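You operate a simulated robot arm through the tools that you are given. There is no shell and no other tool.

You run a simulated two-armed robot. Do the job below in one go: nothing can be reset, and whatever is moved stays where it is left.

JOB
Slide the QUOTES strip into the silver holder, then tighten the brass screw.
Fine: lay it on the feed plate first and slide it all the way in; keep the holder clamped while you slide; open the clamp after.

Only the result counts: the job must be done as asked and must still hold three seconds after the hand-in. Knocking over, shifting, dropping, spilling or breaking anything else fails it.

ROBOT AND FRAMES
Two 7-joint arms with fingered hands on one trunk that stands fixed in place. Base frame: the origin is at the foot of the trunk, x ahead of it, y to its left, z up; the work surface is at about z = 0.84. Units: m, rad, N and s.
The left shoulder is at [0.07, 0.153, 1.222], the right one opposite. With the tool pointing down near the work surface each hand reaches from about 0.1 to 0.86 m from the base axis, measured 20 degrees to its own side. Payload 3.9 kg a hand.
The tool frame of a hand sits at the grasp point between the pads (the TCP): z along the fingers, y along the line on which they close. The tips reach 0.03 m beyond it. The gripper opens to 0.104 m. The gripper's body begins 0.035 m behind the TCP. The gripper is a hand of 4 fingers: y runs from the thumb to the fingers, the wrist lies at [-0.017, -0.104, -0.178] in the tool frame.
Orientation is that of the tool frame in the base frame, as [roll, pitch, yaw] about the fixed x, y, z axes, in that order (R = Rz(yaw) Ry(pitch) Rx(roll)). With the fingers straight down and the wrist toward the robot, the tool's x, y and z point along [0, 1, 0], [1, 0, 0] and [0, 0, -1] of the base frame.

CONTROLS
- The arms move only by the tool apply_moves. It takes "left_deltas", "right_deltas" or both (then of equal length, played together; a hand with none holds still); each is a list that holds one entry, the list of rows, each a list of 6 numbers: the shift along the base's x, y, z in units of 30 mm (1.0 is 30 mm), then the turn, a rotation vector about the base's x, y, z in units of 8 degrees (1.0 is 8 degrees). In form: [[[tx, ty, tz, wx, wy, wz], ...]]. A call has 1 to 20 rows; each row shifts and turns the commanded pose from where the row before left it. A call with a number of a shift or a turn outside -1 to 1 is refused whole. Rows are played at 5 a second. More than 0.05 m and 0.15 rad between two rows, and nothing of the call is played. A pose out of reach is approached as far as the arm can. The call stops where the force on the tool passes 50 N (or 10 N more than at its start, if that is more) or the arm is blocked; 0.2 s more then pass. In this call time passes only in rows, and 0.2 s behind the last. It gives the time, the measured TCP pose, the force on the tool (base axes), the opening and the grip force at its end, in the units of the frame above (readings bear some noise), with the torque about the TCP (base axes, N m) and any sound that the robot's microphone picked up, and new pictures: "pictures" is both (left out), scene, wrist or none (wrist: the cameras of the hands that moved).
- Cameras (640 x 400 px; columns grow to the right, rows downward): "scene" is now at [0.1313, -0.0078, 1.4393]; the picture's right is [-0.11, -0.99, 0.00], its down [-0.69, 0.07, -0.72] and it looks along [0.71, -0.08, -0.69] (base axes); focal length 239 px, centre (320, 200). "left" rides on the left gripper at [-0.066, -0.09, -0.126] in its tool frame; the picture's right is [-0.78, -0.30, 0.56], its down [0.57, -0.70, 0.42] and it looks along [0.27, 0.65, 0.71] (tool axes); focal length 275 px, centre (320, 200). "right" rides on the right gripper at [0.066, -0.09, -0.126] in its tool frame; the picture's right is [-0.78, 0.30, -0.56], its down [-0.57, -0.70, 0.42] and it looks along [-0.26, 0.65, 0.71] (tool axes); focal length 275 px, centre (320, 200). There is no depth. A picture from a camera that has moved, and an enlarged one, comes with that camera's place and axes in the base frame and with its lens.
- slide_trunk(by): slides the trunk up (or, below 0, down) by that many m; the arms and the scene camera ride with it, the base frame stays. It gives what a move gives, with no picture.
- curl_fingers(index, middle, ring, thumb_bend, thumb_turn, hand): sets how far each is bent, from 0 (flat) to 1 (curled in); at 0.3 the hand is open as for a grip, at 0.7 the pads meet at the TCP. One left out holds its place. A second passes; each finger stops where it meets its share of the squeeze, and holds until it gets a number again. It is the only way to open and close the hand. It gives what a move gives, with no picture; readings hold the bend of each and the force on the fingers (four entries, about 0 where the hand has none), thumb and palm. thumb_turn goes from beside the hand (0) to across from the fingers (1), as for a grip.
- head_to(pan, tilt): turns the head with the scene camera to pan (to the left, within 1.501 rad either way) and tilt (down, from -0.506 to 1.204), counted from straight ahead of the robot. It gives what a move gives, and a new picture of the scene camera.
- inspect(camera, box): a new picture of the part [left, top, right, bottom] of that camera's present view, enlarged. No time passes.
- hand_in(): hands the job in; it is judged then, once.

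Nothing tells you positions but the pictures and the camera data. Unless the task says otherwise, let go and move clear before handing in.

The tools are called after ">>>" as name(argument=value, ...) on one line, values as JSON. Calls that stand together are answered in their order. apply_moves: Moves the arms, as the interface text tells. Its arguments: {"type":"object","properties":{"left_deltas":{"type":"array","items":{"type":"array","items":{"type":"array","items":{"type":"number"}}}},"right_deltas":{"type":"array","items":{"type":"array","items":{"type":"array","items":{"type":"number"}}}},"pictures":{"type":"string","enum":["both","scene","wrist","none"]}},"required":[]} The other tools are called the same way: slide_trunk (by) slides the trunk up or down; curl_fingers (index, middle, ring, thumb_bend, thumb_turn, hand) moves the fingers one by one; head_to (pan, tilt) turns the head that bears the scene camera; inspect (camera, box) takes an enlarged picture of a part of a camera's view; hand_in () hands the job in.

At the start:

```text
time_s: 0.0
left_tcp_pos: [0.5524, 0.2527, 1.2407]
left_tcp_rot: [-3.14, 0.001, 1.57]
left_force: [-0.1, -0.2, -0.1]
left_moment: [-0.05, 0.0, -0.01]
left_opening: 0.1038
left_grip_force: 0.0
left_shape: jaw
left_bend: [0.3, 0.3, 0.3, 0.3, 0.97]
left_finger forces: [0.1, 0.0, 0.1, 0.0, 0.1, 0.0]
right_tcp_pos: [0.5426, -0.2702, 1.2104]
right_tcp_rot: [3.141, -0.001, 1.571]
right_force: [-0.7, 0.0, -0.5]
right_moment: [-0.06, 0.01, -0.01]
right_opening: 0.1037
right_grip_force: 0.0
right_shape: jaw
right_bend: [0.3, 0.3, 0.3, 0.3, 0.97]
right_finger forces: [0.1, 0.1, 0.0, 0.0, 0.0, 0.0]
trunk travel left (down, up): [-0.675, 0.265]
head pan, tilt: [-0.106, 0.768]
```

scene: 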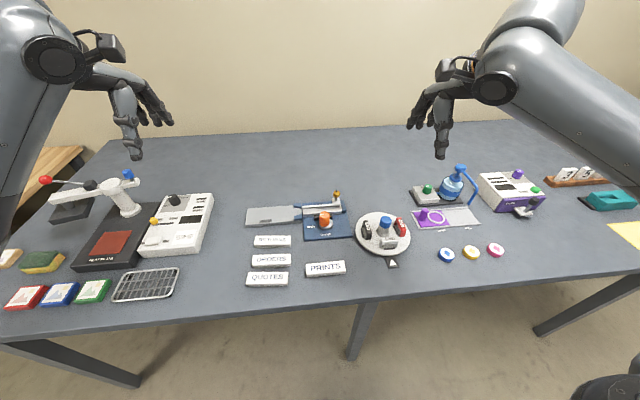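
right: 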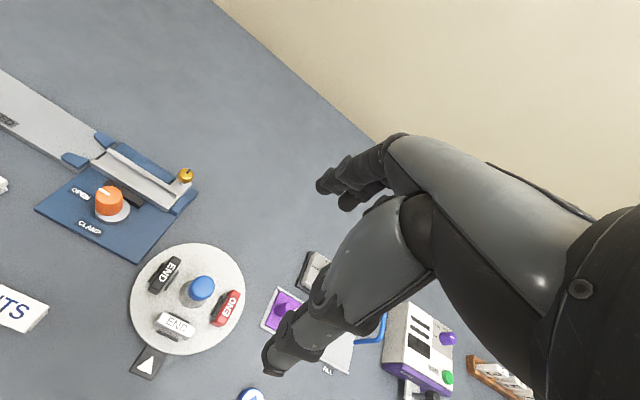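
left: 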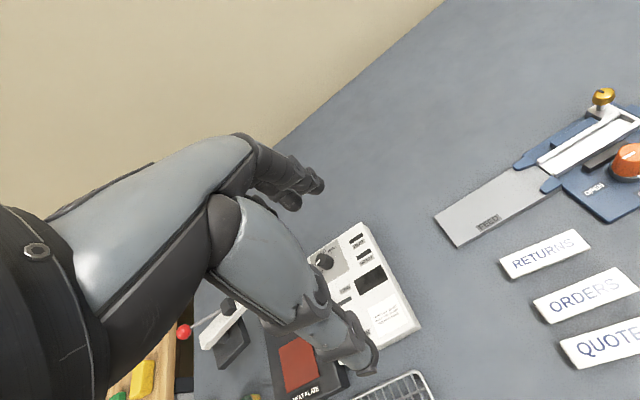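

I see the feed plate (silver plate marked FEED) leading into a silver holder on a blue fixture with an orange OPEN/CLAMP knob and a brass screw at the far end. The strips RETURNS, ORDERS, QUOTES and PRINTS lie nearer the robot, and I will inspect them closely first.

>>> inspect(camera="scene", box=[230, 170, 430, 295])

>>> inspect(camera="left", box=[420, 70, 640, 380])

>>> inspect(camera="right", box=[0, 60, 250, 270])

```text
3.20 times, centred on (330, 232) of scene
camera zoom: at [0.1313, -0.0078, 1.4393], right [-0.11, -0.99, 0.0], down [-0.69, 0.07, -0.72], along [0.71, -0.08, -0.69], focal length 765 px, centre (288, 96)
```

zoom: 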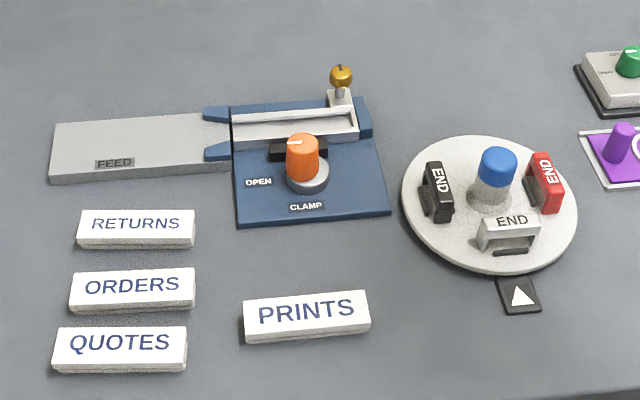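

```text
1.29 times, centred on (530, 225) of left
camera zoom: at [0.4632, 0.1852, 1.366], right [-0.3, -0.78, -0.56], down [-0.7, 0.57, -0.42], along [0.65, 0.27, -0.71], focal length 355 px, centre (49, 168)
```

zoom: 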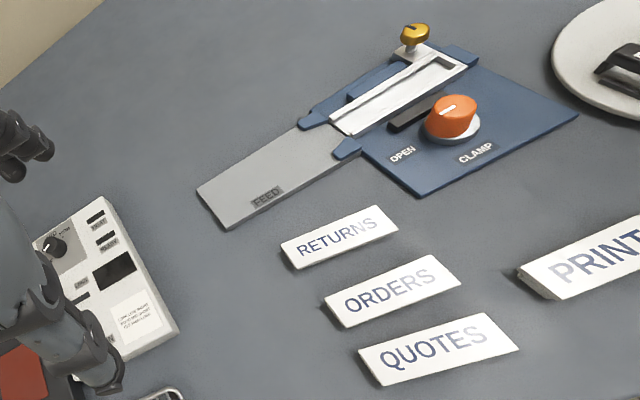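

```text
1.90 times, centred on (125, 165) of right
camera zoom: at [0.4532, -0.2046, 1.3365], right [0.3, -0.78, 0.56], down [-0.7, -0.57, -0.42], along [0.65, -0.26, -0.71], focal length 524 px, centre (691, 267)
```

zoom: 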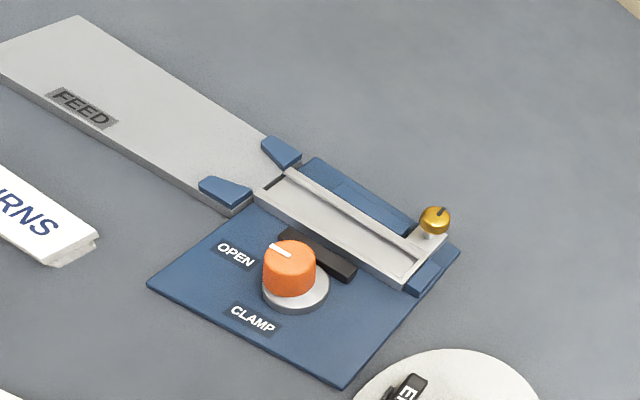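

The QUOTES strip lies at about (0.456, 0.097), the knob at about (0.62, -0.077) pointing to OPEN, and the brass screw at about (0.711, -0.125, 0.907). I will zoom in tighter to learn the geometry.

>>> inspect(camera="scene", box=[290, 185, 360, 245])

>>> inspect(camera="right", box=[90, 120, 210, 220])

>>> inspect(camera="left", box=[500, 80, 640, 200])

>>> inspect(camera="scene", box=[235, 225, 315, 295])

```text
6.67 times, centred on (325, 215) of scene
camera zoom: at [0.1313, -0.0078, 1.4393], right [-0.11, -0.99, 0.0], down [-0.69, 0.07, -0.72], along [0.71, -0.08, -0.69], focal length 1595 px, centre (287, 100)
```

zoom: 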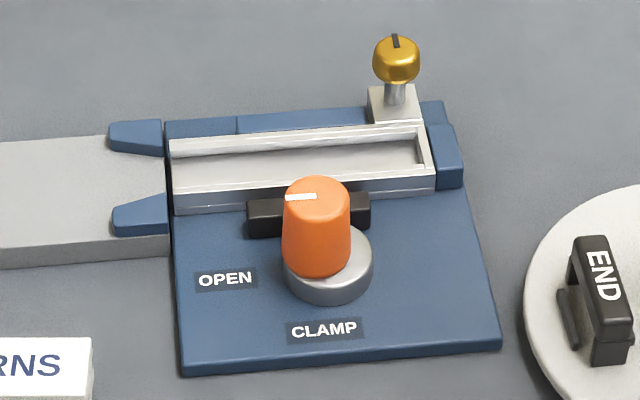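

```text
4.00 times, centred on (150, 170) of right
camera zoom: at [0.4532, -0.2046, 1.3365], right [0.3, -0.78, 0.56], down [-0.7, -0.57, -0.42], along [0.65, -0.26, -0.71], focal length 1101 px, centre (1000, 320)
```

zoom: 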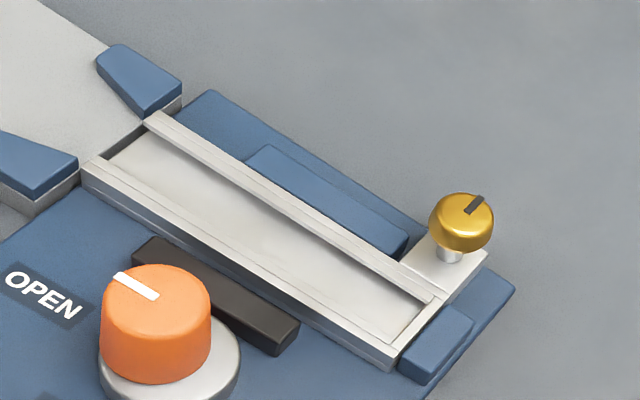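

```text
3.33 times, centred on (570, 140) of left
camera zoom: at [0.4632, 0.1852, 1.366], right [-0.3, -0.78, -0.56], down [-0.7, 0.57, -0.42], along [0.65, 0.27, -0.71], focal length 918 px, centre (-513, 400)
```

zoom: 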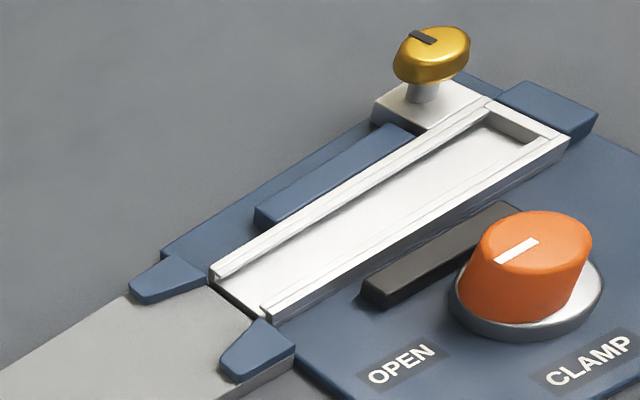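

```text
5.71 times, centred on (275, 260) of scene
camera zoom: at [0.1313, -0.0078, 1.4393], right [-0.11, -0.99, 0.0], down [-0.69, 0.07, -0.72], along [0.71, -0.08, -0.69], focal length 1367 px, centre (577, -143)
```

zoom: 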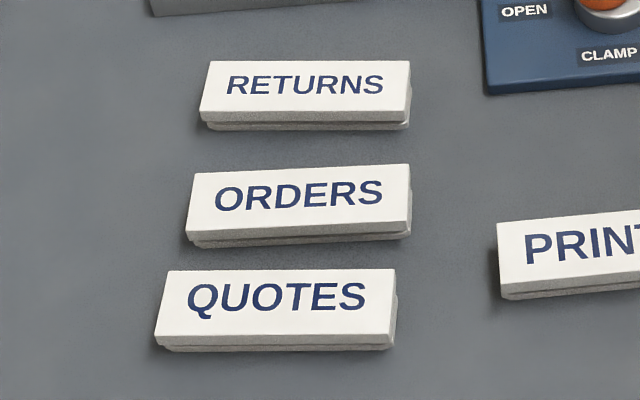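

The knob's white line points to OPEN (toward +y) and CLAMP is toward the robot, so clamping means about +90° about z. I will bring the right hand above the knob and turn the left hand so its camera watches the fixture.

>>> apply_moves(right_deltas=[[[0.276, 0.726, -0.778, 0, 0, 0], [0.276, 0.726, -0.778, 0, 0, 0], [0.276, 0.726, -0.778, 0, 0, 0], [0.276, 0.726, -0.778, 0, 0, 0], [0.276, 0.726, -0.778, 0, 0, 0], [0.276, 0.726, -0.778, 0, 0, 0], [0.276, 0.726, -0.778, 0, 0, 0], [0.276, 0.726, -0.778, 0, 0, 0], [0.276, 0.726, -0.778, 0, 0, 0]]], left_deltas=[[[0, 0, 0, 0, 0, -1], [0, 0, 0, 0, 0, -1], [0, 0, 0, 0, 0, -1], [0, 0, 0, 0, 0, -1], [0, 0, 0, 0, 0, -1], [0, 0, 0, 0, 0, -1], [0, 0, 0, 0, 0, -1], [0, 0, 0, 0, 0, -1], [0, 0, 0, 0, 0, -1]]], pictures="both")

```text
time_s: 2.0
left_tcp_pos: [0.5525, 0.252, 1.2404]
left_tcp_rot: [3.141, -0.001, 0.313]
left_force: [0.1, -0.1, -0.4]
left_moment: [-0.02, 0.02, -0.01]
left_opening: 0.1038
left_grip_force: 0.0
left_shape: jaw
left_bend: [0.3, 0.3, 0.3, 0.3, 0.97]
left_finger forces: [0.1, 0.0, 0.1, 0.0, 0.1, 0.0]
right_tcp_pos: [0.619, -0.0739, 0.998]
right_tcp_rot: [-3.141, 0.0, 1.573]
right_force: [-0.4, 0.7, -0.1]
right_moment: [0.02, 0.01, -0.01]
right_opening: 0.1038
right_grip_force: 0.2
right_shape: jaw
right_bend: [0.3, 0.3, 0.3, 0.3, 0.97]
right_finger forces: [0.0, 0.0, 0.1, 0.0, 0.0, 0.0]
trunk travel left (down, up): [-0.675, 0.265]
head pan, tilt: [-0.106, 0.768]
camera scene: at [0.1324, -0.007, 1.4392], right [-0.11, -0.99, 0.0], down [-0.69, 0.07, -0.72], along [0.71, -0.08, -0.7], focal length 239 px, centre (320, 200)
camera right: at [0.5294, -0.0083, 1.1238], right [0.3, -0.78, 0.56], down [-0.7, -0.57, -0.42], along [0.65, -0.26, -0.71], focal length 275 px, centre (320, 200)
camera left: at [0.4633, 0.3174, 1.3652], right [-0.83, 0.04, -0.56], down [0.33, 0.84, -0.43], along [0.45, -0.54, -0.71], focal length 275 px, centre (320, 200)
```

scene: 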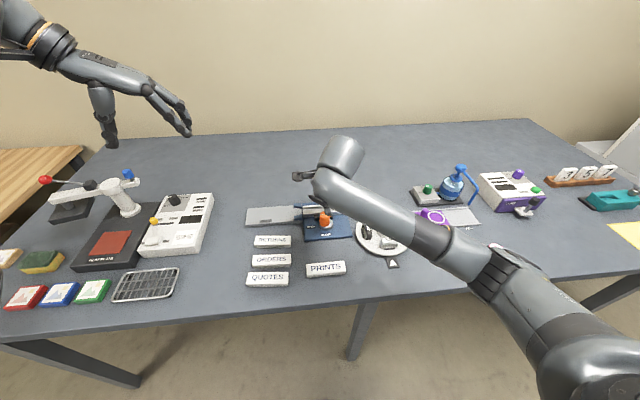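
right: 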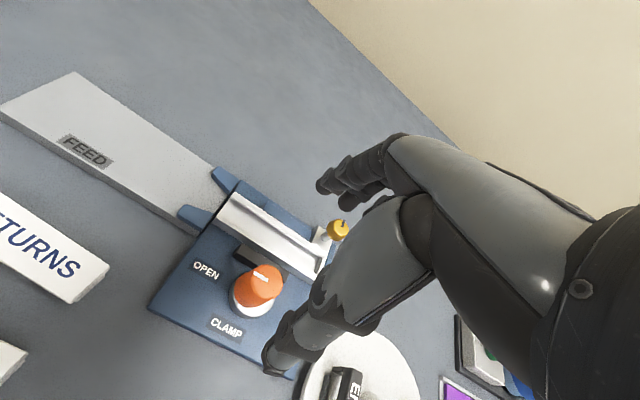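
left: 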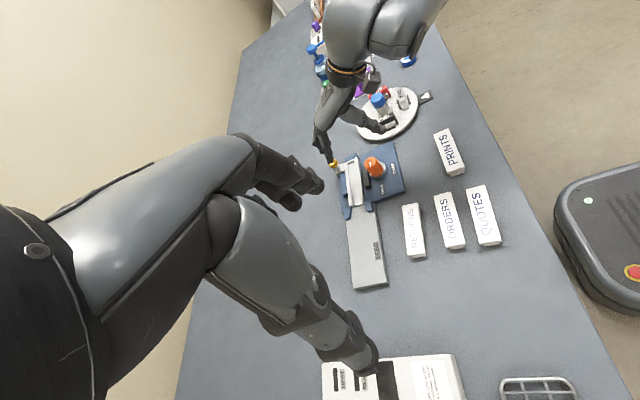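

The right hand hovers over the knob and the left camera now sees the fixture from the left side. I will zoom in on both wrist views to check the finger alignment.

>>> inspect(camera="left", box=[290, 80, 450, 220])

>>> inspect(camera="right", box=[130, 130, 410, 390])

>>> inspect(camera="scene", box=[260, 130, 420, 260])

```text
2.86 times, centred on (370, 150) of left
camera zoom: at [0.4633, 0.3174, 1.3652], right [-0.83, 0.04, -0.56], down [0.33, 0.84, -0.43], along [0.45, -0.54, -0.71], focal length 786 px, centre (177, 343)
```

zoom: 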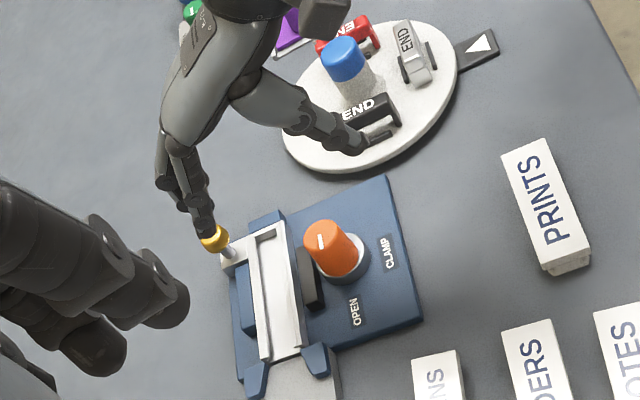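

```text
1.54 times, centred on (270, 260) of right
camera zoom: at [0.5294, -0.0083, 1.1238], right [0.3, -0.78, 0.56], down [-0.7, -0.57, -0.42], along [0.65, -0.26, -0.71], focal length 424 px, centre (397, 108)
```

zoom: 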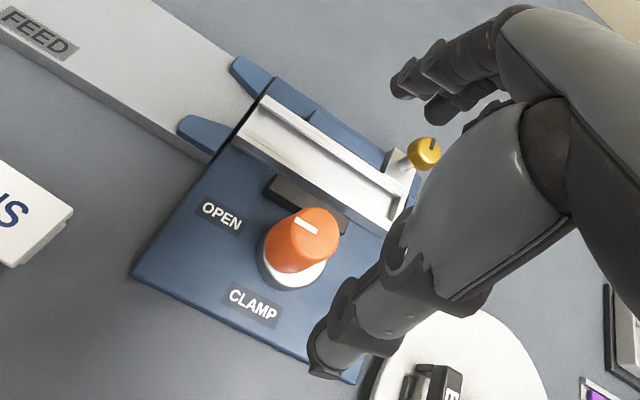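

```text
3.08 times, centred on (340, 195) of scene
camera zoom: at [0.1324, -0.007, 1.4392], right [-0.11, -0.99, 0.0], down [-0.69, 0.07, -0.72], along [0.71, -0.08, -0.7], focal length 736 px, centre (258, 215)
```

zoom: 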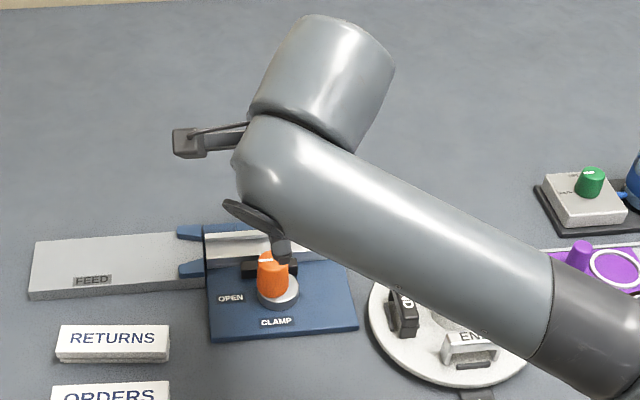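

I see the knob may sit off-centre on its silver disc. I will zoom in tightly on the knob from all three cameras before touching it.

>>> inspect(camera="scene", box=[304, 200, 344, 230])

>>> inspect(camera="left", box=[345, 140, 415, 200])

>>> inspect(camera="right", box=[200, 230, 310, 330])

```text
13.33 times, centred on (324, 215) of scene
camera zoom: at [0.1324, -0.007, 1.4392], right [-0.11, -0.99, 0.0], down [-0.69, 0.07, -0.72], along [0.71, -0.08, -0.7], focal length 3189 px, centre (267, 0)
```

zoom: 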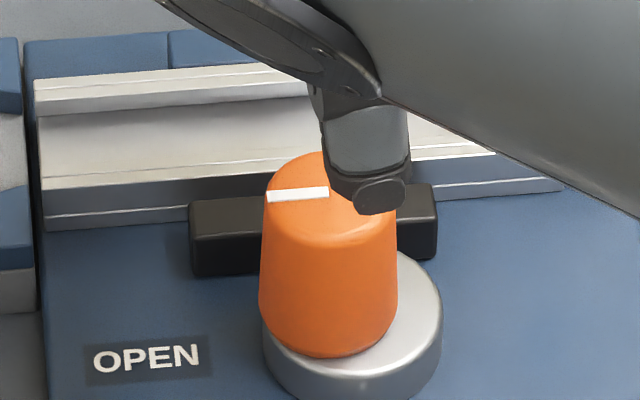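

```text
6.67 times, centred on (380, 170) of left
camera zoom: at [0.4633, 0.3174, 1.3652], right [-0.83, 0.04, -0.56], down [0.33, 0.84, -0.43], along [0.45, -0.54, -0.71], focal length 1835 px, centre (-80, 400)
```

zoom: 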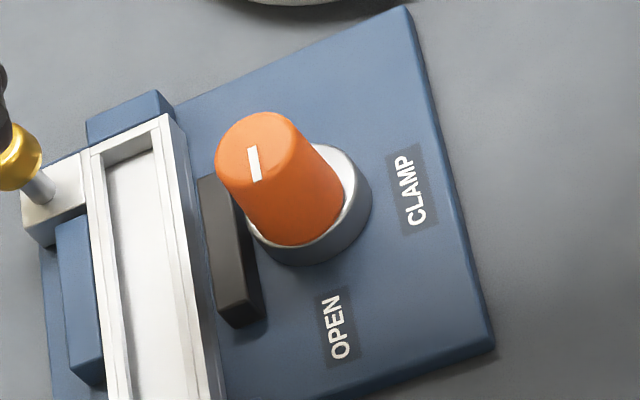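

```text
4.00 times, centred on (255, 280) of right
camera zoom: at [0.5294, -0.0083, 1.1238], right [0.3, -0.78, 0.56], down [-0.7, -0.57, -0.42], along [0.65, -0.26, -0.71], focal length 1101 px, centre (580, -120)
```

zoom: 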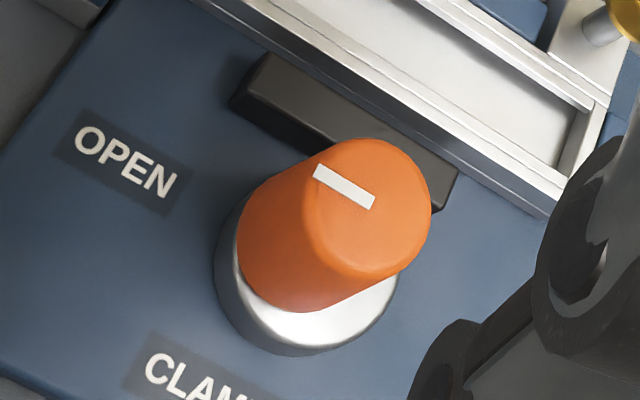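

The silver disc is an eccentric cam turning with the knob about the knob's axis at about (0.616, -0.069), with its top at z ≈ 0.912. I will pre-rotate the right hand by -40° and lower it partway around the knob.

>>> apply_moves(right_deltas=[[[-0.02, 0.03, 0, 0, 0, -1], [-0.02, 0.03, 0, 0, 0, -1], [-0.02, 0.03, 0, 0, 0, -1], [-0.02, 0.04, 0, 0, 0, -1], [-0.02, 0.04, 0, 0, 0, -1], [0, 0, -0.65, 0, 0, 0], [0, 0, -0.65, 0, 0, 0]]], pictures="both")

>>> inspect(camera="left", box=[310, 110, 430, 210])

>>> inspect(camera="right", box=[180, 130, 460, 390])

```text
time_s: 3.6
left_tcp_pos: [0.5508, 0.2531, 1.2402]
left_tcp_rot: [-3.141, 0.0, 0.314]
left_force: [-0.3, 0.2, 0.1]
left_moment: [0.01, 0.0, 0.0]
left_opening: 0.1036
left_grip_force: 0.0
left_shape: jaw
left_bend: [0.3, 0.3, 0.3, 0.3, 0.97]
left_finger forces: [0.0, 0.0, 0.0, 0.0, 0.1, 0.1]
right_tcp_pos: [0.6146, -0.0691, 0.9625]
right_tcp_rot: [3.141, 0.0, 0.873]
right_force: [-0.1, 0.4, -0.4]
right_moment: [-0.01, 0.03, 0.0]
right_opening: 0.1037
right_grip_force: 0.1
right_shape: jaw
right_bend: [0.3, 0.3, 0.3, 0.3, 0.97]
right_finger forces: [0.0, 0.0, 0.1, 0.0, 0.0, 0.0]
trunk travel left (down, up): [-0.675, 0.265]
head pan, tilt: [-0.106, 0.768]
camera scene: at [0.1314, -0.0075, 1.4394], right [-0.11, -0.99, 0.0], down [-0.69, 0.07, -0.72], along [0.71, -0.08, -0.69], focal length 239 px, centre (320, 200)
camera right: at [0.5886, 0.0393, 1.0888], right [-0.27, -0.78, 0.56], down [-0.91, 0.01, -0.42], along [0.33, -0.62, -0.71], focal length 275 px, centre (320, 200)
```

scene: 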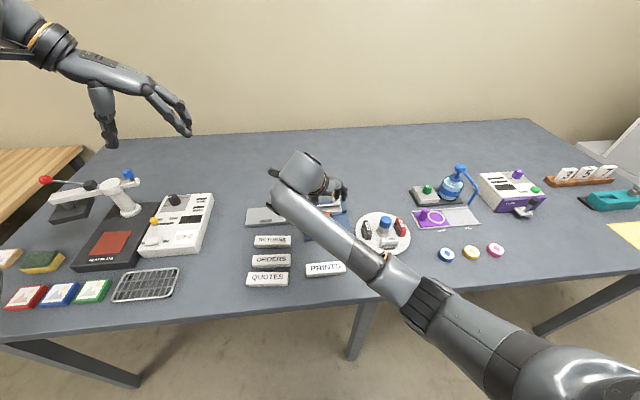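
right: 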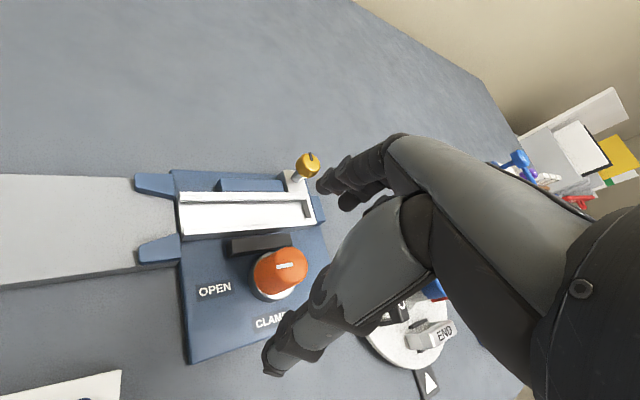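

```text
4.00 times, centred on (370, 160) of left
camera zoom: at [0.4622, 0.3165, 1.3659], right [-0.83, 0.04, -0.56], down [0.33, 0.84, -0.42], along [0.45, -0.53, -0.71], focal length 1101 px, centre (120, 360)
```

zoom: 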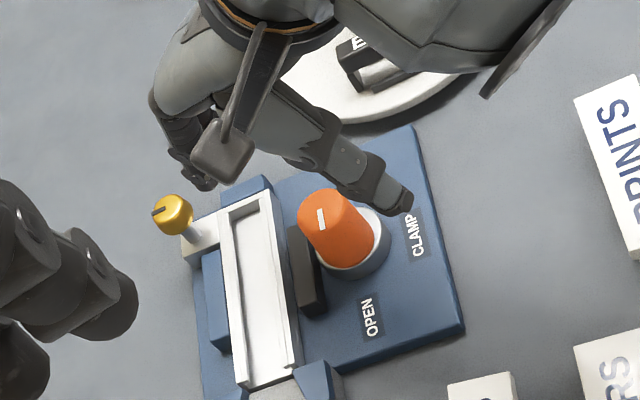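

```text
1.54 times, centred on (320, 260) of right
camera zoom: at [0.5886, 0.0393, 1.0888], right [-0.27, -0.78, 0.56], down [-0.91, 0.01, -0.42], along [0.33, -0.62, -0.71], focal length 424 px, centre (320, 108)
```

zoom: 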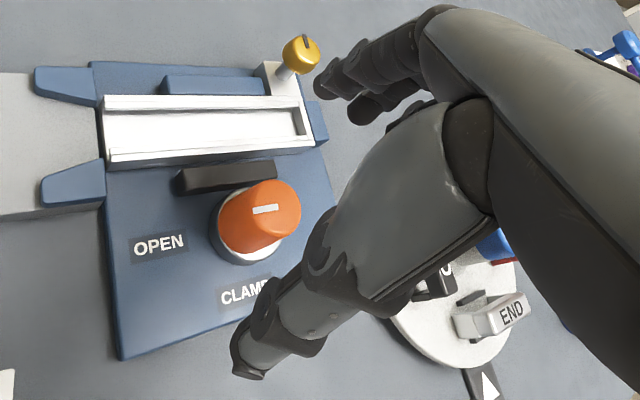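

The thumb and fingers straddle the knob with clearance from the brass screw. I will lower to grip height (TCP z ≈ 0.907) and check.

>>> apply_moves(right_deltas=[[[0.03, 0.05, -0.6, 0, 0, 0], [0.0, 0.0, -0.6, 0, 0, 0], [0.0, 0.0, -0.6, 0, 0, 0]]], pictures="wrist")

>>> inspect(camera="left", box=[310, 110, 430, 210])

>>> inspect(camera="right", box=[200, 130, 440, 350])

```text
time_s: 4.4
left_tcp_pos: [0.5511, 0.2523, 1.2397]
left_tcp_rot: [3.141, 0.001, 0.313]
left_force: [0.3, 0.7, 0.5]
left_moment: [0.02, 0.05, 0.02]
left_opening: 0.1037
left_grip_force: 0.0
left_shape: jaw
left_bend: [0.3, 0.3, 0.3, 0.3, 0.97]
left_finger forces: [0.0, 0.0, 0.0, 0.0, 0.0, 0.0]
right_tcp_pos: [0.6157, -0.0676, 0.9075]
right_tcp_rot: [3.141, 0.0, 0.876]
right_force: [0.3, 0.8, -0.5]
right_moment: [0.02, 0.01, -0.04]
right_opening: 0.1038
right_grip_force: 0.0
right_shape: jaw
right_bend: [0.3, 0.3, 0.3, 0.3, 0.97]
right_finger forces: [0.1, 0.1, 0.1, 0.0, 0.1, 0.1]
trunk travel left (down, up): [-0.675, 0.265]
head pan, tilt: [-0.106, 0.768]
camera right: at [0.5897, 0.0406, 1.0345], right [-0.27, -0.79, 0.56], down [-0.91, 0.01, -0.42], along [0.33, -0.62, -0.71], focal length 275 px, centre (320, 200)
```

right: 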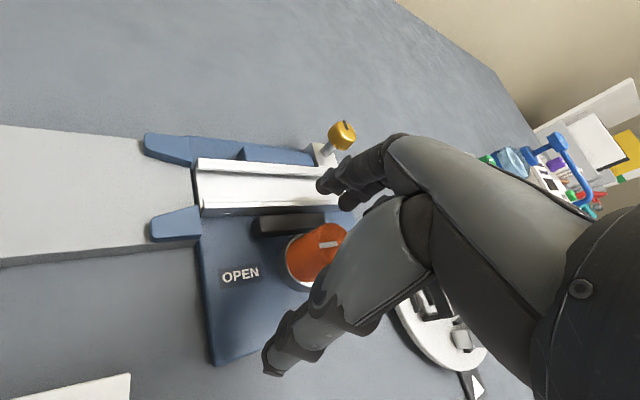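

```text
4.00 times, centred on (370, 160) of left
camera zoom: at [0.4621, 0.3164, 1.3659], right [-0.83, 0.04, -0.56], down [0.33, 0.84, -0.42], along [0.45, -0.53, -0.71], focal length 1101 px, centre (120, 360)
```

zoom: 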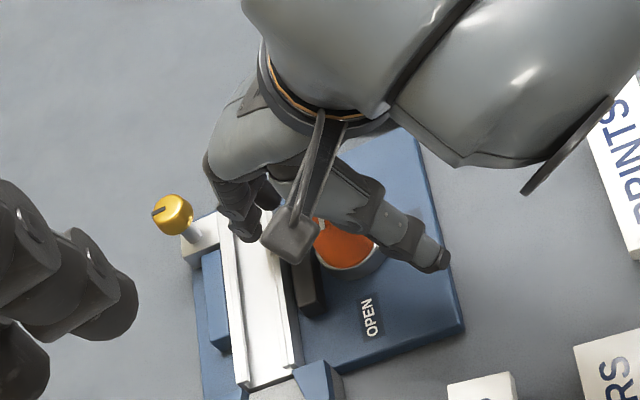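

```text
1.82 times, centred on (320, 240) of right
camera zoom: at [0.5897, 0.0406, 1.0345], right [-0.27, -0.79, 0.56], down [-0.91, 0.01, -0.42], along [0.33, -0.62, -0.71], focal length 500 px, centre (320, 127)
```

zoom: 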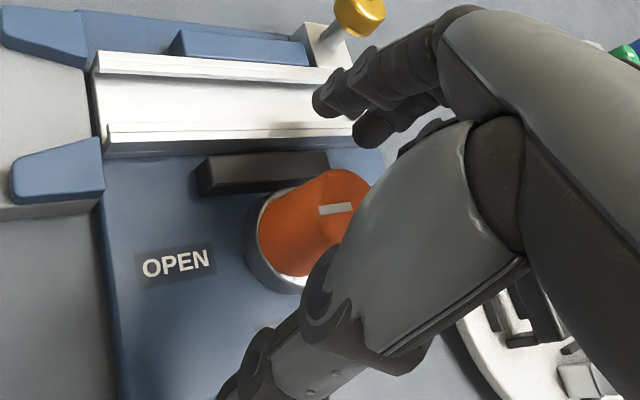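

The knob top sits at the grasp point. I will close the thumb and all the fingers gently onto it.

>>> curl_fingers(hand="right", index=0.62, middle=0.62, ring=0.62, thumb_bend=0.62)

>>> inspect(camera="right", box=[200, 130, 440, 350])

>>> inspect(camera="left", box=[310, 110, 430, 210])

```text
time_s: 5.4
left_tcp_pos: [0.5529, 0.2507, 1.2413]
left_tcp_rot: [-3.138, -0.001, 0.314]
left_force: [0.5, -0.2, -0.6]
left_moment: [-0.02, 0.02, -0.04]
left_opening: 0.1037
left_grip_force: 0.0
left_shape: jaw
left_bend: [0.3, 0.3, 0.3, 0.3, 0.97]
left_finger forces: [0.1, 0.0, 0.0, 0.0, 0.0, 0.1]
right_tcp_pos: [0.6173, -0.0684, 0.9069]
right_tcp_rot: [-3.141, 0.001, 0.874]
right_force: [7.4, -3.8, 1.5]
right_moment: [-0.16, -0.18, 0.05]
right_opening: 0.0277
right_grip_force: 4.2
right_shape: fingers
right_bend: [0.59, 0.58, 0.62, 0.62, 0.97]
right_finger forces: [3.8, 5.1, 0.0, 0.0, 0.1, 0.0]
trunk travel left (down, up): [-0.675, 0.265]
head pan, tilt: [-0.106, 0.768]
```

```text
1.82 times, centred on (320, 240) of right
camera zoom: at [0.5909, 0.0392, 1.034], right [-0.27, -0.78, 0.56], down [-0.91, 0.01, -0.42], along [0.33, -0.62, -0.71], focal length 500 px, centre (320, 127)
```

zoom: 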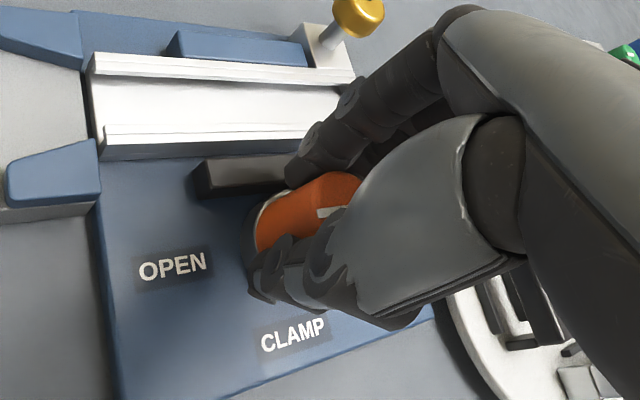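

```text
4.00 times, centred on (370, 160) of left
camera zoom: at [0.4637, 0.3152, 1.3657], right [-0.83, 0.04, -0.56], down [0.33, 0.84, -0.42], along [0.45, -0.53, -0.71], focal length 1101 px, centre (120, 360)
```

zoom: 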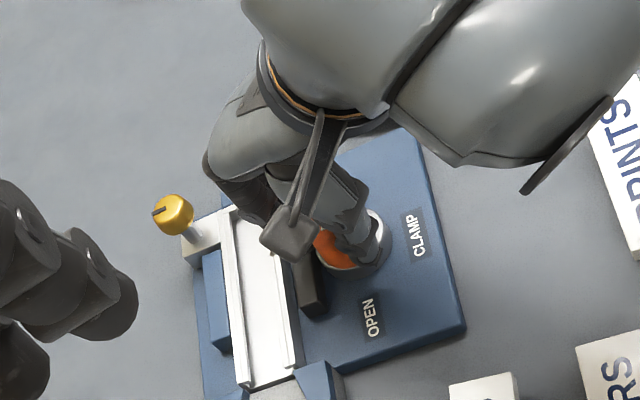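

Index and middle have contact but the thumb does not yet. I will bend the thumb further to balance the grip.

>>> curl_fingers(hand="right", thumb_bend=0.72)

>>> inspect(camera="right", box=[200, 130, 440, 350])

```text
time_s: 6.4
left_tcp_pos: [0.5512, 0.2519, 1.2401]
left_tcp_rot: [-3.141, -0.001, 0.314]
left_force: [0.2, 0.7, 0.3]
left_moment: [-0.04, -0.02, 0.0]
left_opening: 0.1037
left_grip_force: 0.0
left_shape: jaw
left_bend: [0.3, 0.3, 0.3, 0.3, 0.97]
left_finger forces: [0.1, 0.0, 0.1, 0.1, 0.0, 0.0]
right_tcp_pos: [0.6158, -0.0689, 0.9071]
right_tcp_rot: [-3.14, 0.0, 0.875]
right_force: [3.0, -2.3, 0.2]
right_moment: [-0.15, -0.17, 0.07]
right_opening: 0.0224
right_grip_force: 7.2
right_shape: fingers
right_bend: [0.58, 0.57, 0.62, 0.68, 0.97]
right_finger forces: [3.8, 5.8, 0.0, 0.1, 4.1, 0.0]
trunk travel left (down, up): [-0.675, 0.265]
head pan, tilt: [-0.106, 0.768]
```

```text
1.82 times, centred on (320, 240) of right
camera zoom: at [0.59, 0.04, 1.034], right [-0.27, -0.79, 0.56], down [-0.91, 0.01, -0.42], along [0.33, -0.62, -0.71], focal length 500 px, centre (320, 127)
```

zoom: 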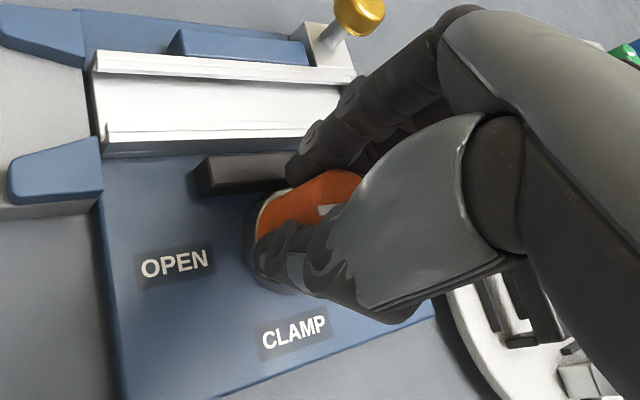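

The grip is now balanced on index, middle and thumb. I will turn the knob +32° first and check that it follows.

>>> apply_moves(right_deltas=[[[0, 0, 0, 0, 0, 0.8], [0, 0, 0, 0, 0, 0.8], [0, 0, 0, 0, 0, 0.8], [0, 0, 0, 0, 0, 0.8], [0, 0, 0, 0, 0, 0.8]]], pictures="wrist")

>>> inspect(camera="right", box=[200, 130, 440, 350])

>>> inspect(camera="left", box=[310, 110, 430, 210])

```text
time_s: 7.6
left_tcp_pos: [0.5513, 0.2499, 1.2425]
left_tcp_rot: [-3.14, -0.001, 0.316]
left_force: [0.3, -0.1, 0.1]
left_moment: [-0.02, -0.01, 0.01]
left_opening: 0.104
left_grip_force: 0.2
left_shape: jaw
left_bend: [0.3, 0.3, 0.3, 0.3, 0.97]
left_finger forces: [0.1, 0.1, 0.0, 0.0, 0.0, 0.0]
right_tcp_pos: [0.614, -0.0684, 0.9068]
right_tcp_rot: [3.141, 0.0, 1.433]
right_force: [-1.7, -6.5, 1.6]
right_moment: [-0.19, -0.04, -0.03]
right_opening: 0.0217
right_grip_force: 6.5
right_shape: fingers
right_bend: [0.59, 0.58, 0.62, 0.67, 0.97]
right_finger forces: [1.7, 6.5, 0.1, 0.0, 5.3, 0.0]
trunk travel left (down, up): [-0.675, 0.265]
head pan, tilt: [-0.106, 0.768]
camera right: at [0.5352, 0.0085, 1.0339], right [0.19, -0.81, 0.56], down [-0.77, -0.47, -0.42], along [0.61, -0.35, -0.71], focal length 275 px, centre (320, 200)
```

right: 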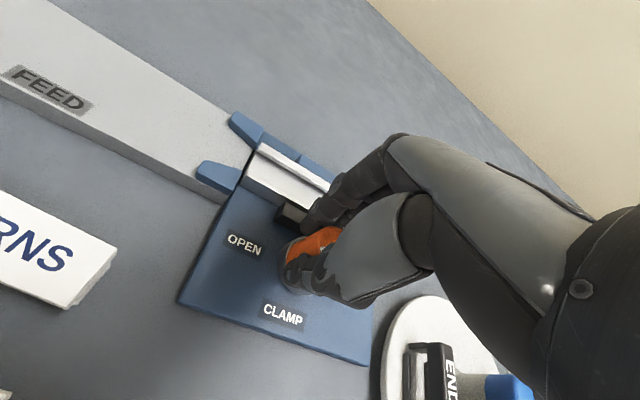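

```text
1.82 times, centred on (320, 240) of right
camera zoom: at [0.5352, 0.0085, 1.0339], right [0.19, -0.81, 0.56], down [-0.77, -0.47, -0.42], along [0.61, -0.35, -0.71], focal length 500 px, centre (320, 127)
```

zoom: 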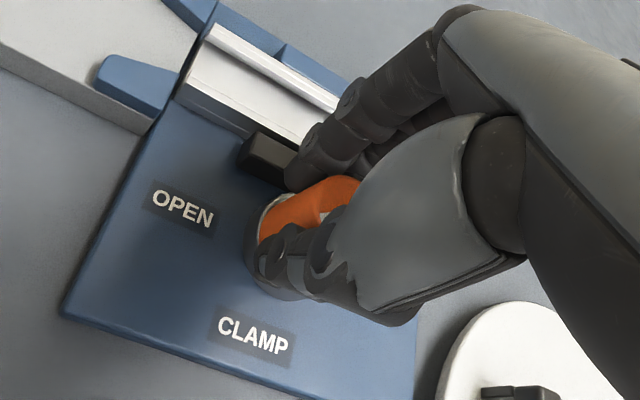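

```text
4.00 times, centred on (370, 160) of left
camera zoom: at [0.4618, 0.3141, 1.3666], right [-0.83, 0.04, -0.56], down [0.33, 0.84, -0.42], along [0.45, -0.53, -0.71], focal length 1101 px, centre (120, 360)
```

zoom: 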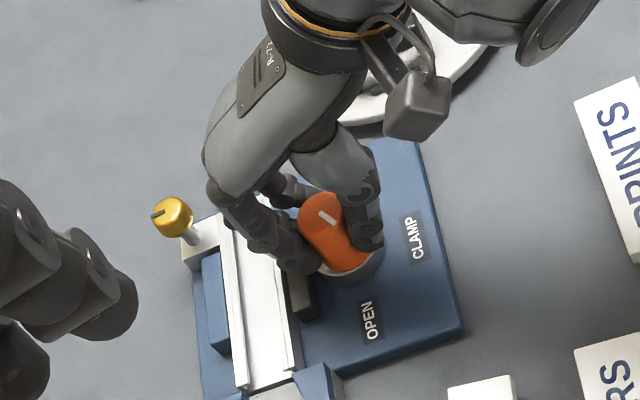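

The indicator line has turned with the hand in the left view. I will continue turning toward CLAMP.

>>> apply_moves(right_deltas=[[[0, 0, 0, 0, 0, 0.8], [0, 0, 0, 0, 0, 0.8], [0, 0, 0, 0, 0, 0.8], [0, 0, 0, 0, 0, 0.8]]], pictures="none")

>>> inspect(camera="left", box=[330, 120, 410, 190])

>>> inspect(camera="right", box=[200, 130, 440, 350])

```text
time_s: 8.6
left_tcp_pos: [0.5504, 0.2519, 1.2411]
left_tcp_rot: [-3.141, -0.001, 0.316]
left_force: [0.5, -0.2, 0.8]
left_moment: [0.02, -0.01, 0.01]
left_opening: 0.1036
left_grip_force: 0.0
left_shape: jaw
left_bend: [0.3, 0.3, 0.3, 0.3, 0.97]
left_finger forces: [0.1, 0.0, 0.0, 0.1, 0.0, 0.0]
right_tcp_pos: [0.6143, -0.0654, 0.9073]
right_tcp_rot: [3.139, -0.002, 1.883]
right_force: [-2.5, 1.3, 1.1]
right_moment: [0.05, 0.01, -0.02]
right_opening: 0.0154
right_grip_force: 4.3
right_shape: fingers
right_bend: [0.62, 0.59, 0.62, 0.69, 0.96]
right_finger forces: [0.1, 2.6, 0.0, 0.0, 5.4, 0.1]
trunk travel left (down, up): [-0.675, 0.265]
head pan, tilt: [-0.106, 0.768]
```

```text
5.71 times, centred on (370, 155) of left
camera zoom: at [0.4614, 0.3165, 1.3662], right [-0.83, 0.04, -0.56], down [0.33, 0.84, -0.42], along [0.45, -0.53, -0.71], focal length 1573 px, centre (34, 457)
```

zoom: 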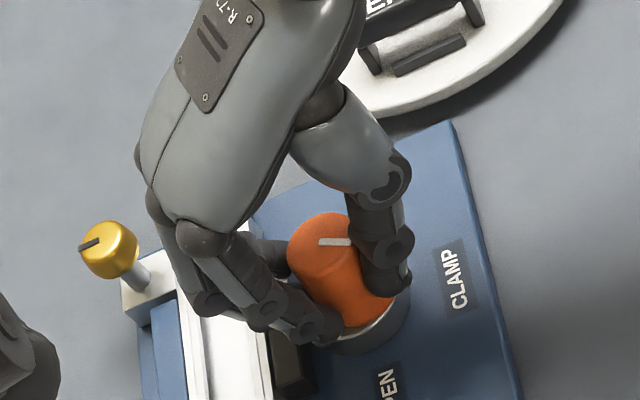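

```text
1.82 times, centred on (320, 240) of right
camera zoom: at [0.5092, -0.0315, 1.0337], right [0.52, -0.65, 0.56], down [-0.49, -0.76, -0.43], along [0.7, -0.05, -0.71], focal length 500 px, centre (320, 127)
```

zoom: 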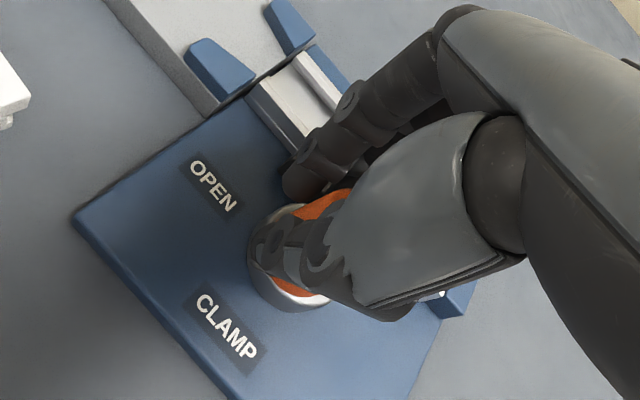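

The knob has followed about 58° and the indicator approaches CLAMP. I will firm up the grip since the index is off, then finish the turn.

>>> curl_fingers(hand="right", index=0.68, middle=0.68, ring=0.64, thumb_bend=0.76)

>>> inspect(camera="left", box=[330, 120, 410, 190])

```text
time_s: 9.6
left_tcp_pos: [0.5516, 0.2528, 1.2406]
left_tcp_rot: [-3.141, 0.002, 0.316]
left_force: [0.2, 0.4, 0.6]
left_moment: [0.0, 0.0, 0.0]
left_opening: 0.1036
left_grip_force: 0.0
left_shape: jaw
left_bend: [0.3, 0.3, 0.3, 0.3, 0.97]
left_finger forces: [0.1, 0.0, 0.0, 0.0, 0.1, 0.0]
right_tcp_pos: [0.6154, -0.0671, 0.9065]
right_tcp_rot: [-3.142, -0.001, 1.88]
right_force: [2.2, 3.8, 1.5]
right_moment: [0.05, -0.12, -0.03]
right_opening: 0.0097
right_grip_force: 9.4
right_shape: fingers
right_bend: [0.65, 0.61, 0.64, 0.71, 0.95]
right_finger forces: [2.8, 8.3, 0.1, 0.0, 8.5, 0.0]
trunk travel left (down, up): [-0.675, 0.265]
head pan, tilt: [-0.106, 0.768]
```

```text
5.71 times, centred on (370, 155) of left
camera zoom: at [0.4621, 0.3172, 1.3657], right [-0.83, 0.04, -0.56], down [0.33, 0.84, -0.43], along [0.45, -0.53, -0.71], focal length 1573 px, centre (34, 457)
```

zoom: 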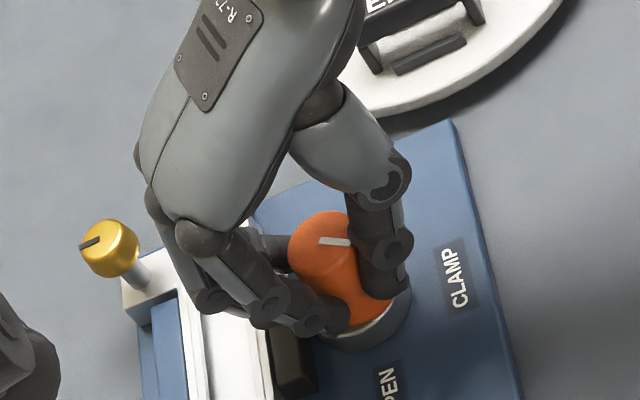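

I will turn another 34° with the firmer grip.

>>> apply_moves(right_deltas=[[[0, 0, 0, 0, 0, 0.85], [0, 0, 0, 0, 0, 0.85], [0, 0, 0, 0, 0, 0.85], [0, 0, 0, 0, 0, 0.85], [0, 0, 0, 0, 0, 0.85]]], pictures="none")

>>> inspect(camera="left", box=[330, 120, 410, 190])

>>> inspect(camera="right", box=[200, 130, 440, 350])

>>> inspect(camera="scene", box=[290, 185, 360, 245])

```text
time_s: 10.8
left_tcp_pos: [0.5514, 0.2528, 1.2415]
left_tcp_rot: [-3.14, -0.002, 0.315]
left_force: [0.0, 1.0, -0.2]
left_moment: [-0.01, 0.01, -0.03]
left_opening: 0.1038
left_grip_force: 0.2
left_shape: jaw
left_bend: [0.3, 0.3, 0.3, 0.3, 0.97]
left_finger forces: [0.0, 0.0, 0.1, 0.0, 0.0, 0.1]
right_tcp_pos: [0.6146, -0.0689, 0.9067]
right_tcp_rot: [-3.14, 0.002, 2.476]
right_force: [-7.0, 0.4, -2.3]
right_moment: [-0.02, 0.14, -0.08]
right_opening: 0.0094
right_grip_force: 10.3
right_shape: fingers
right_bend: [0.66, 0.63, 0.64, 0.71, 0.92]
right_finger forces: [1.8, 5.5, 0.0, 0.0, 12.9, 0.1]
trunk travel left (down, up): [-0.675, 0.265]
head pan, tilt: [-0.106, 0.768]
```

```text
5.71 times, centred on (370, 155) of left
camera zoom: at [0.461, 0.3158, 1.3664], right [-0.83, 0.04, -0.56], down [0.33, 0.84, -0.42], along [0.45, -0.53, -0.71], focal length 1573 px, centre (34, 457)
```

zoom: 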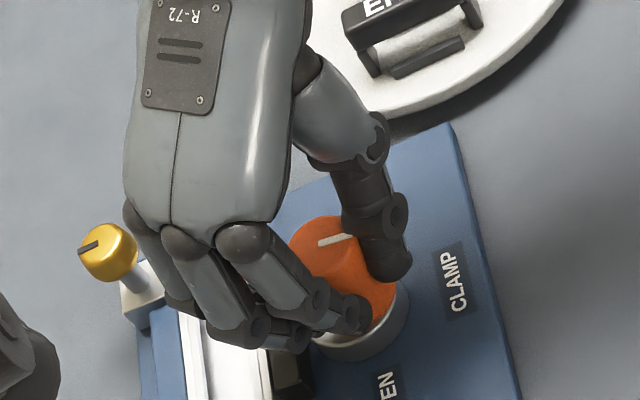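

```text
1.82 times, centred on (320, 240) of right
camera zoom: at [0.5077, -0.098, 1.0337], right [0.79, -0.25, 0.56], down [0.01, -0.91, -0.42], along [0.61, 0.34, -0.71], focal length 500 px, centre (320, 127)
```

zoom: 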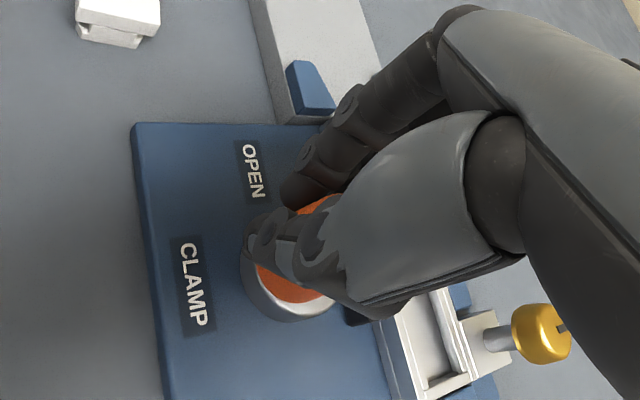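

```text
6.67 times, centred on (325, 215) of scene
camera zoom: at [0.1299, -0.008, 1.4394], right [-0.11, -0.99, 0.0], down [-0.69, 0.07, -0.72], along [0.72, -0.08, -0.69], focal length 1595 px, centre (287, 100)
```

zoom: 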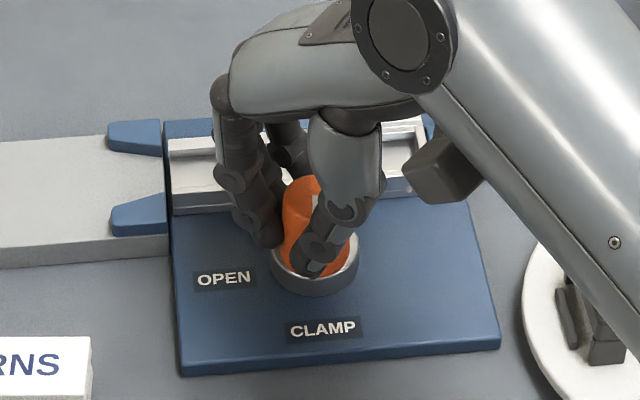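

The cam has swung round and the indicator points nearly at CLAMP. I will give it a further 8° to see whether there is a stop.

>>> apply_moves(right_deltas=[[[0, 0, 0, 0, 0, 0.5], [0, 0, 0, 0, 0, 0.5]]], pictures="none")

>>> inspect(camera="left", box=[350, 140, 390, 175])

>>> inspect(camera="scene", box=[300, 200, 345, 235])

```text
time_s: 11.4
left_tcp_pos: [0.5495, 0.2507, 1.2412]
left_tcp_rot: [3.141, -0.002, 0.313]
left_force: [0.3, -0.8, 0.4]
left_moment: [0.03, 0.0, 0.01]
left_opening: 0.1035
left_grip_force: 0.1
left_shape: jaw
left_bend: [0.3, 0.3, 0.3, 0.3, 0.97]
left_finger forces: [0.1, 0.1, 0.0, 0.0, 0.0, 0.0]
right_tcp_pos: [0.6144, -0.0667, 0.9067]
right_tcp_rot: [-3.141, 0.001, 2.612]
right_force: [-9.2, -0.5, -3.4]
right_moment: [-0.09, 0.18, -0.05]
right_opening: 0.0094
right_grip_force: 9.8
right_shape: fingers
right_bend: [0.66, 0.64, 0.64, 0.71, 0.92]
right_finger forces: [0.9, 4.5, 0.0, 0.1, 13.5, 0.0]
trunk travel left (down, up): [-0.675, 0.265]
head pan, tilt: [-0.106, 0.768]
```

```text
11.43 times, centred on (370, 158) of left
camera zoom: at [0.461, 0.3156, 1.3665], right [-0.83, 0.04, -0.56], down [0.33, 0.84, -0.42], along [0.45, -0.53, -0.71], focal length 3146 px, centre (-251, 686)
```

zoom: 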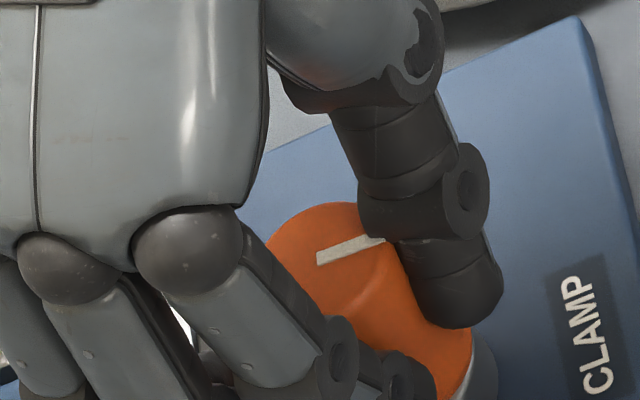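

```text
11.43 times, centred on (322, 218) of scene
camera zoom: at [0.1299, -0.0083, 1.4394], right [-0.11, -0.99, 0.0], down [-0.69, 0.07, -0.72], along [0.72, -0.08, -0.69], focal length 2734 px, centre (291, 0)
```

zoom: 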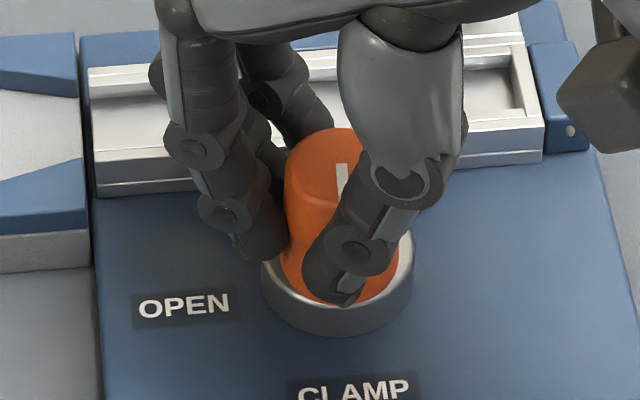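

The indicator looks to point at the robot (CLAMP) and the cam is under the knob. I will open the hand and verify the knob's position.

>>> curl_fingers(hand="right", index=0.3, middle=0.3, ring=0.3, thumb_bend=0.3)

>>> inspect(camera="left", box=[330, 120, 410, 190])

>>> inspect(camera="scene", box=[290, 185, 360, 245])

```text
time_s: 12.4
left_tcp_pos: [0.5517, 0.2519, 1.2412]
left_tcp_rot: [-3.141, -0.001, 0.315]
left_force: [-0.4, -0.8, 0.0]
left_moment: [0.0, 0.0, 0.02]
left_opening: 0.1035
left_grip_force: 0.0
left_shape: jaw
left_bend: [0.3, 0.3, 0.3, 0.3, 0.97]
left_finger forces: [0.0, 0.1, 0.1, 0.0, 0.1, 0.0]
right_tcp_pos: [0.6151, -0.0673, 0.9077]
right_tcp_rot: [3.141, 0.001, 2.611]
right_force: [-0.8, -0.4, 0.3]
right_moment: [0.0, 0.0, -0.01]
right_opening: 0.1044
right_grip_force: 0.1
right_shape: fingers
right_bend: [0.3, 0.3, 0.3, 0.3, 0.97]
right_finger forces: [0.0, 0.1, 0.0, 0.0, 0.0, 0.0]
trunk travel left (down, up): [-0.675, 0.265]
head pan, tilt: [-0.106, 0.768]
```

```text
5.71 times, centred on (370, 155) of left
camera zoom: at [0.4624, 0.3161, 1.3659], right [-0.83, 0.04, -0.56], down [0.33, 0.84, -0.42], along [0.45, -0.53, -0.71], focal length 1573 px, centre (34, 457)
```

zoom: 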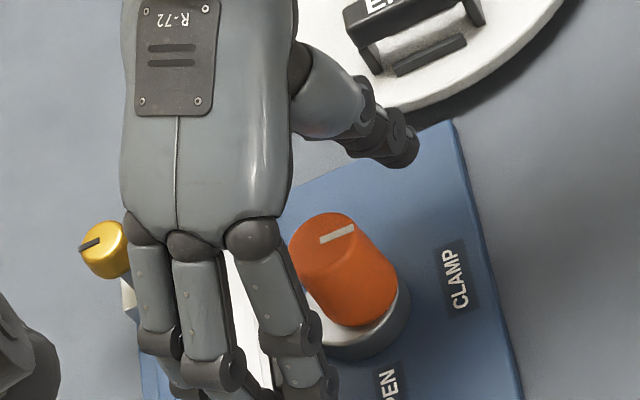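

```text
6.67 times, centred on (325, 215) of scene
camera zoom: at [0.1316, -0.0079, 1.4393], right [-0.11, -0.99, 0.0], down [-0.69, 0.07, -0.72], along [0.71, -0.08, -0.7], focal length 1595 px, centre (287, 100)
```

zoom: 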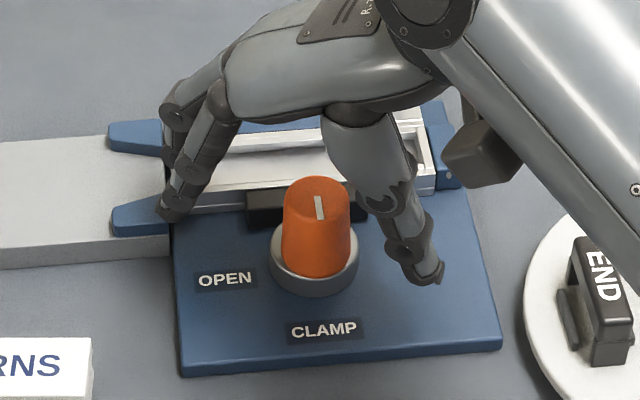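

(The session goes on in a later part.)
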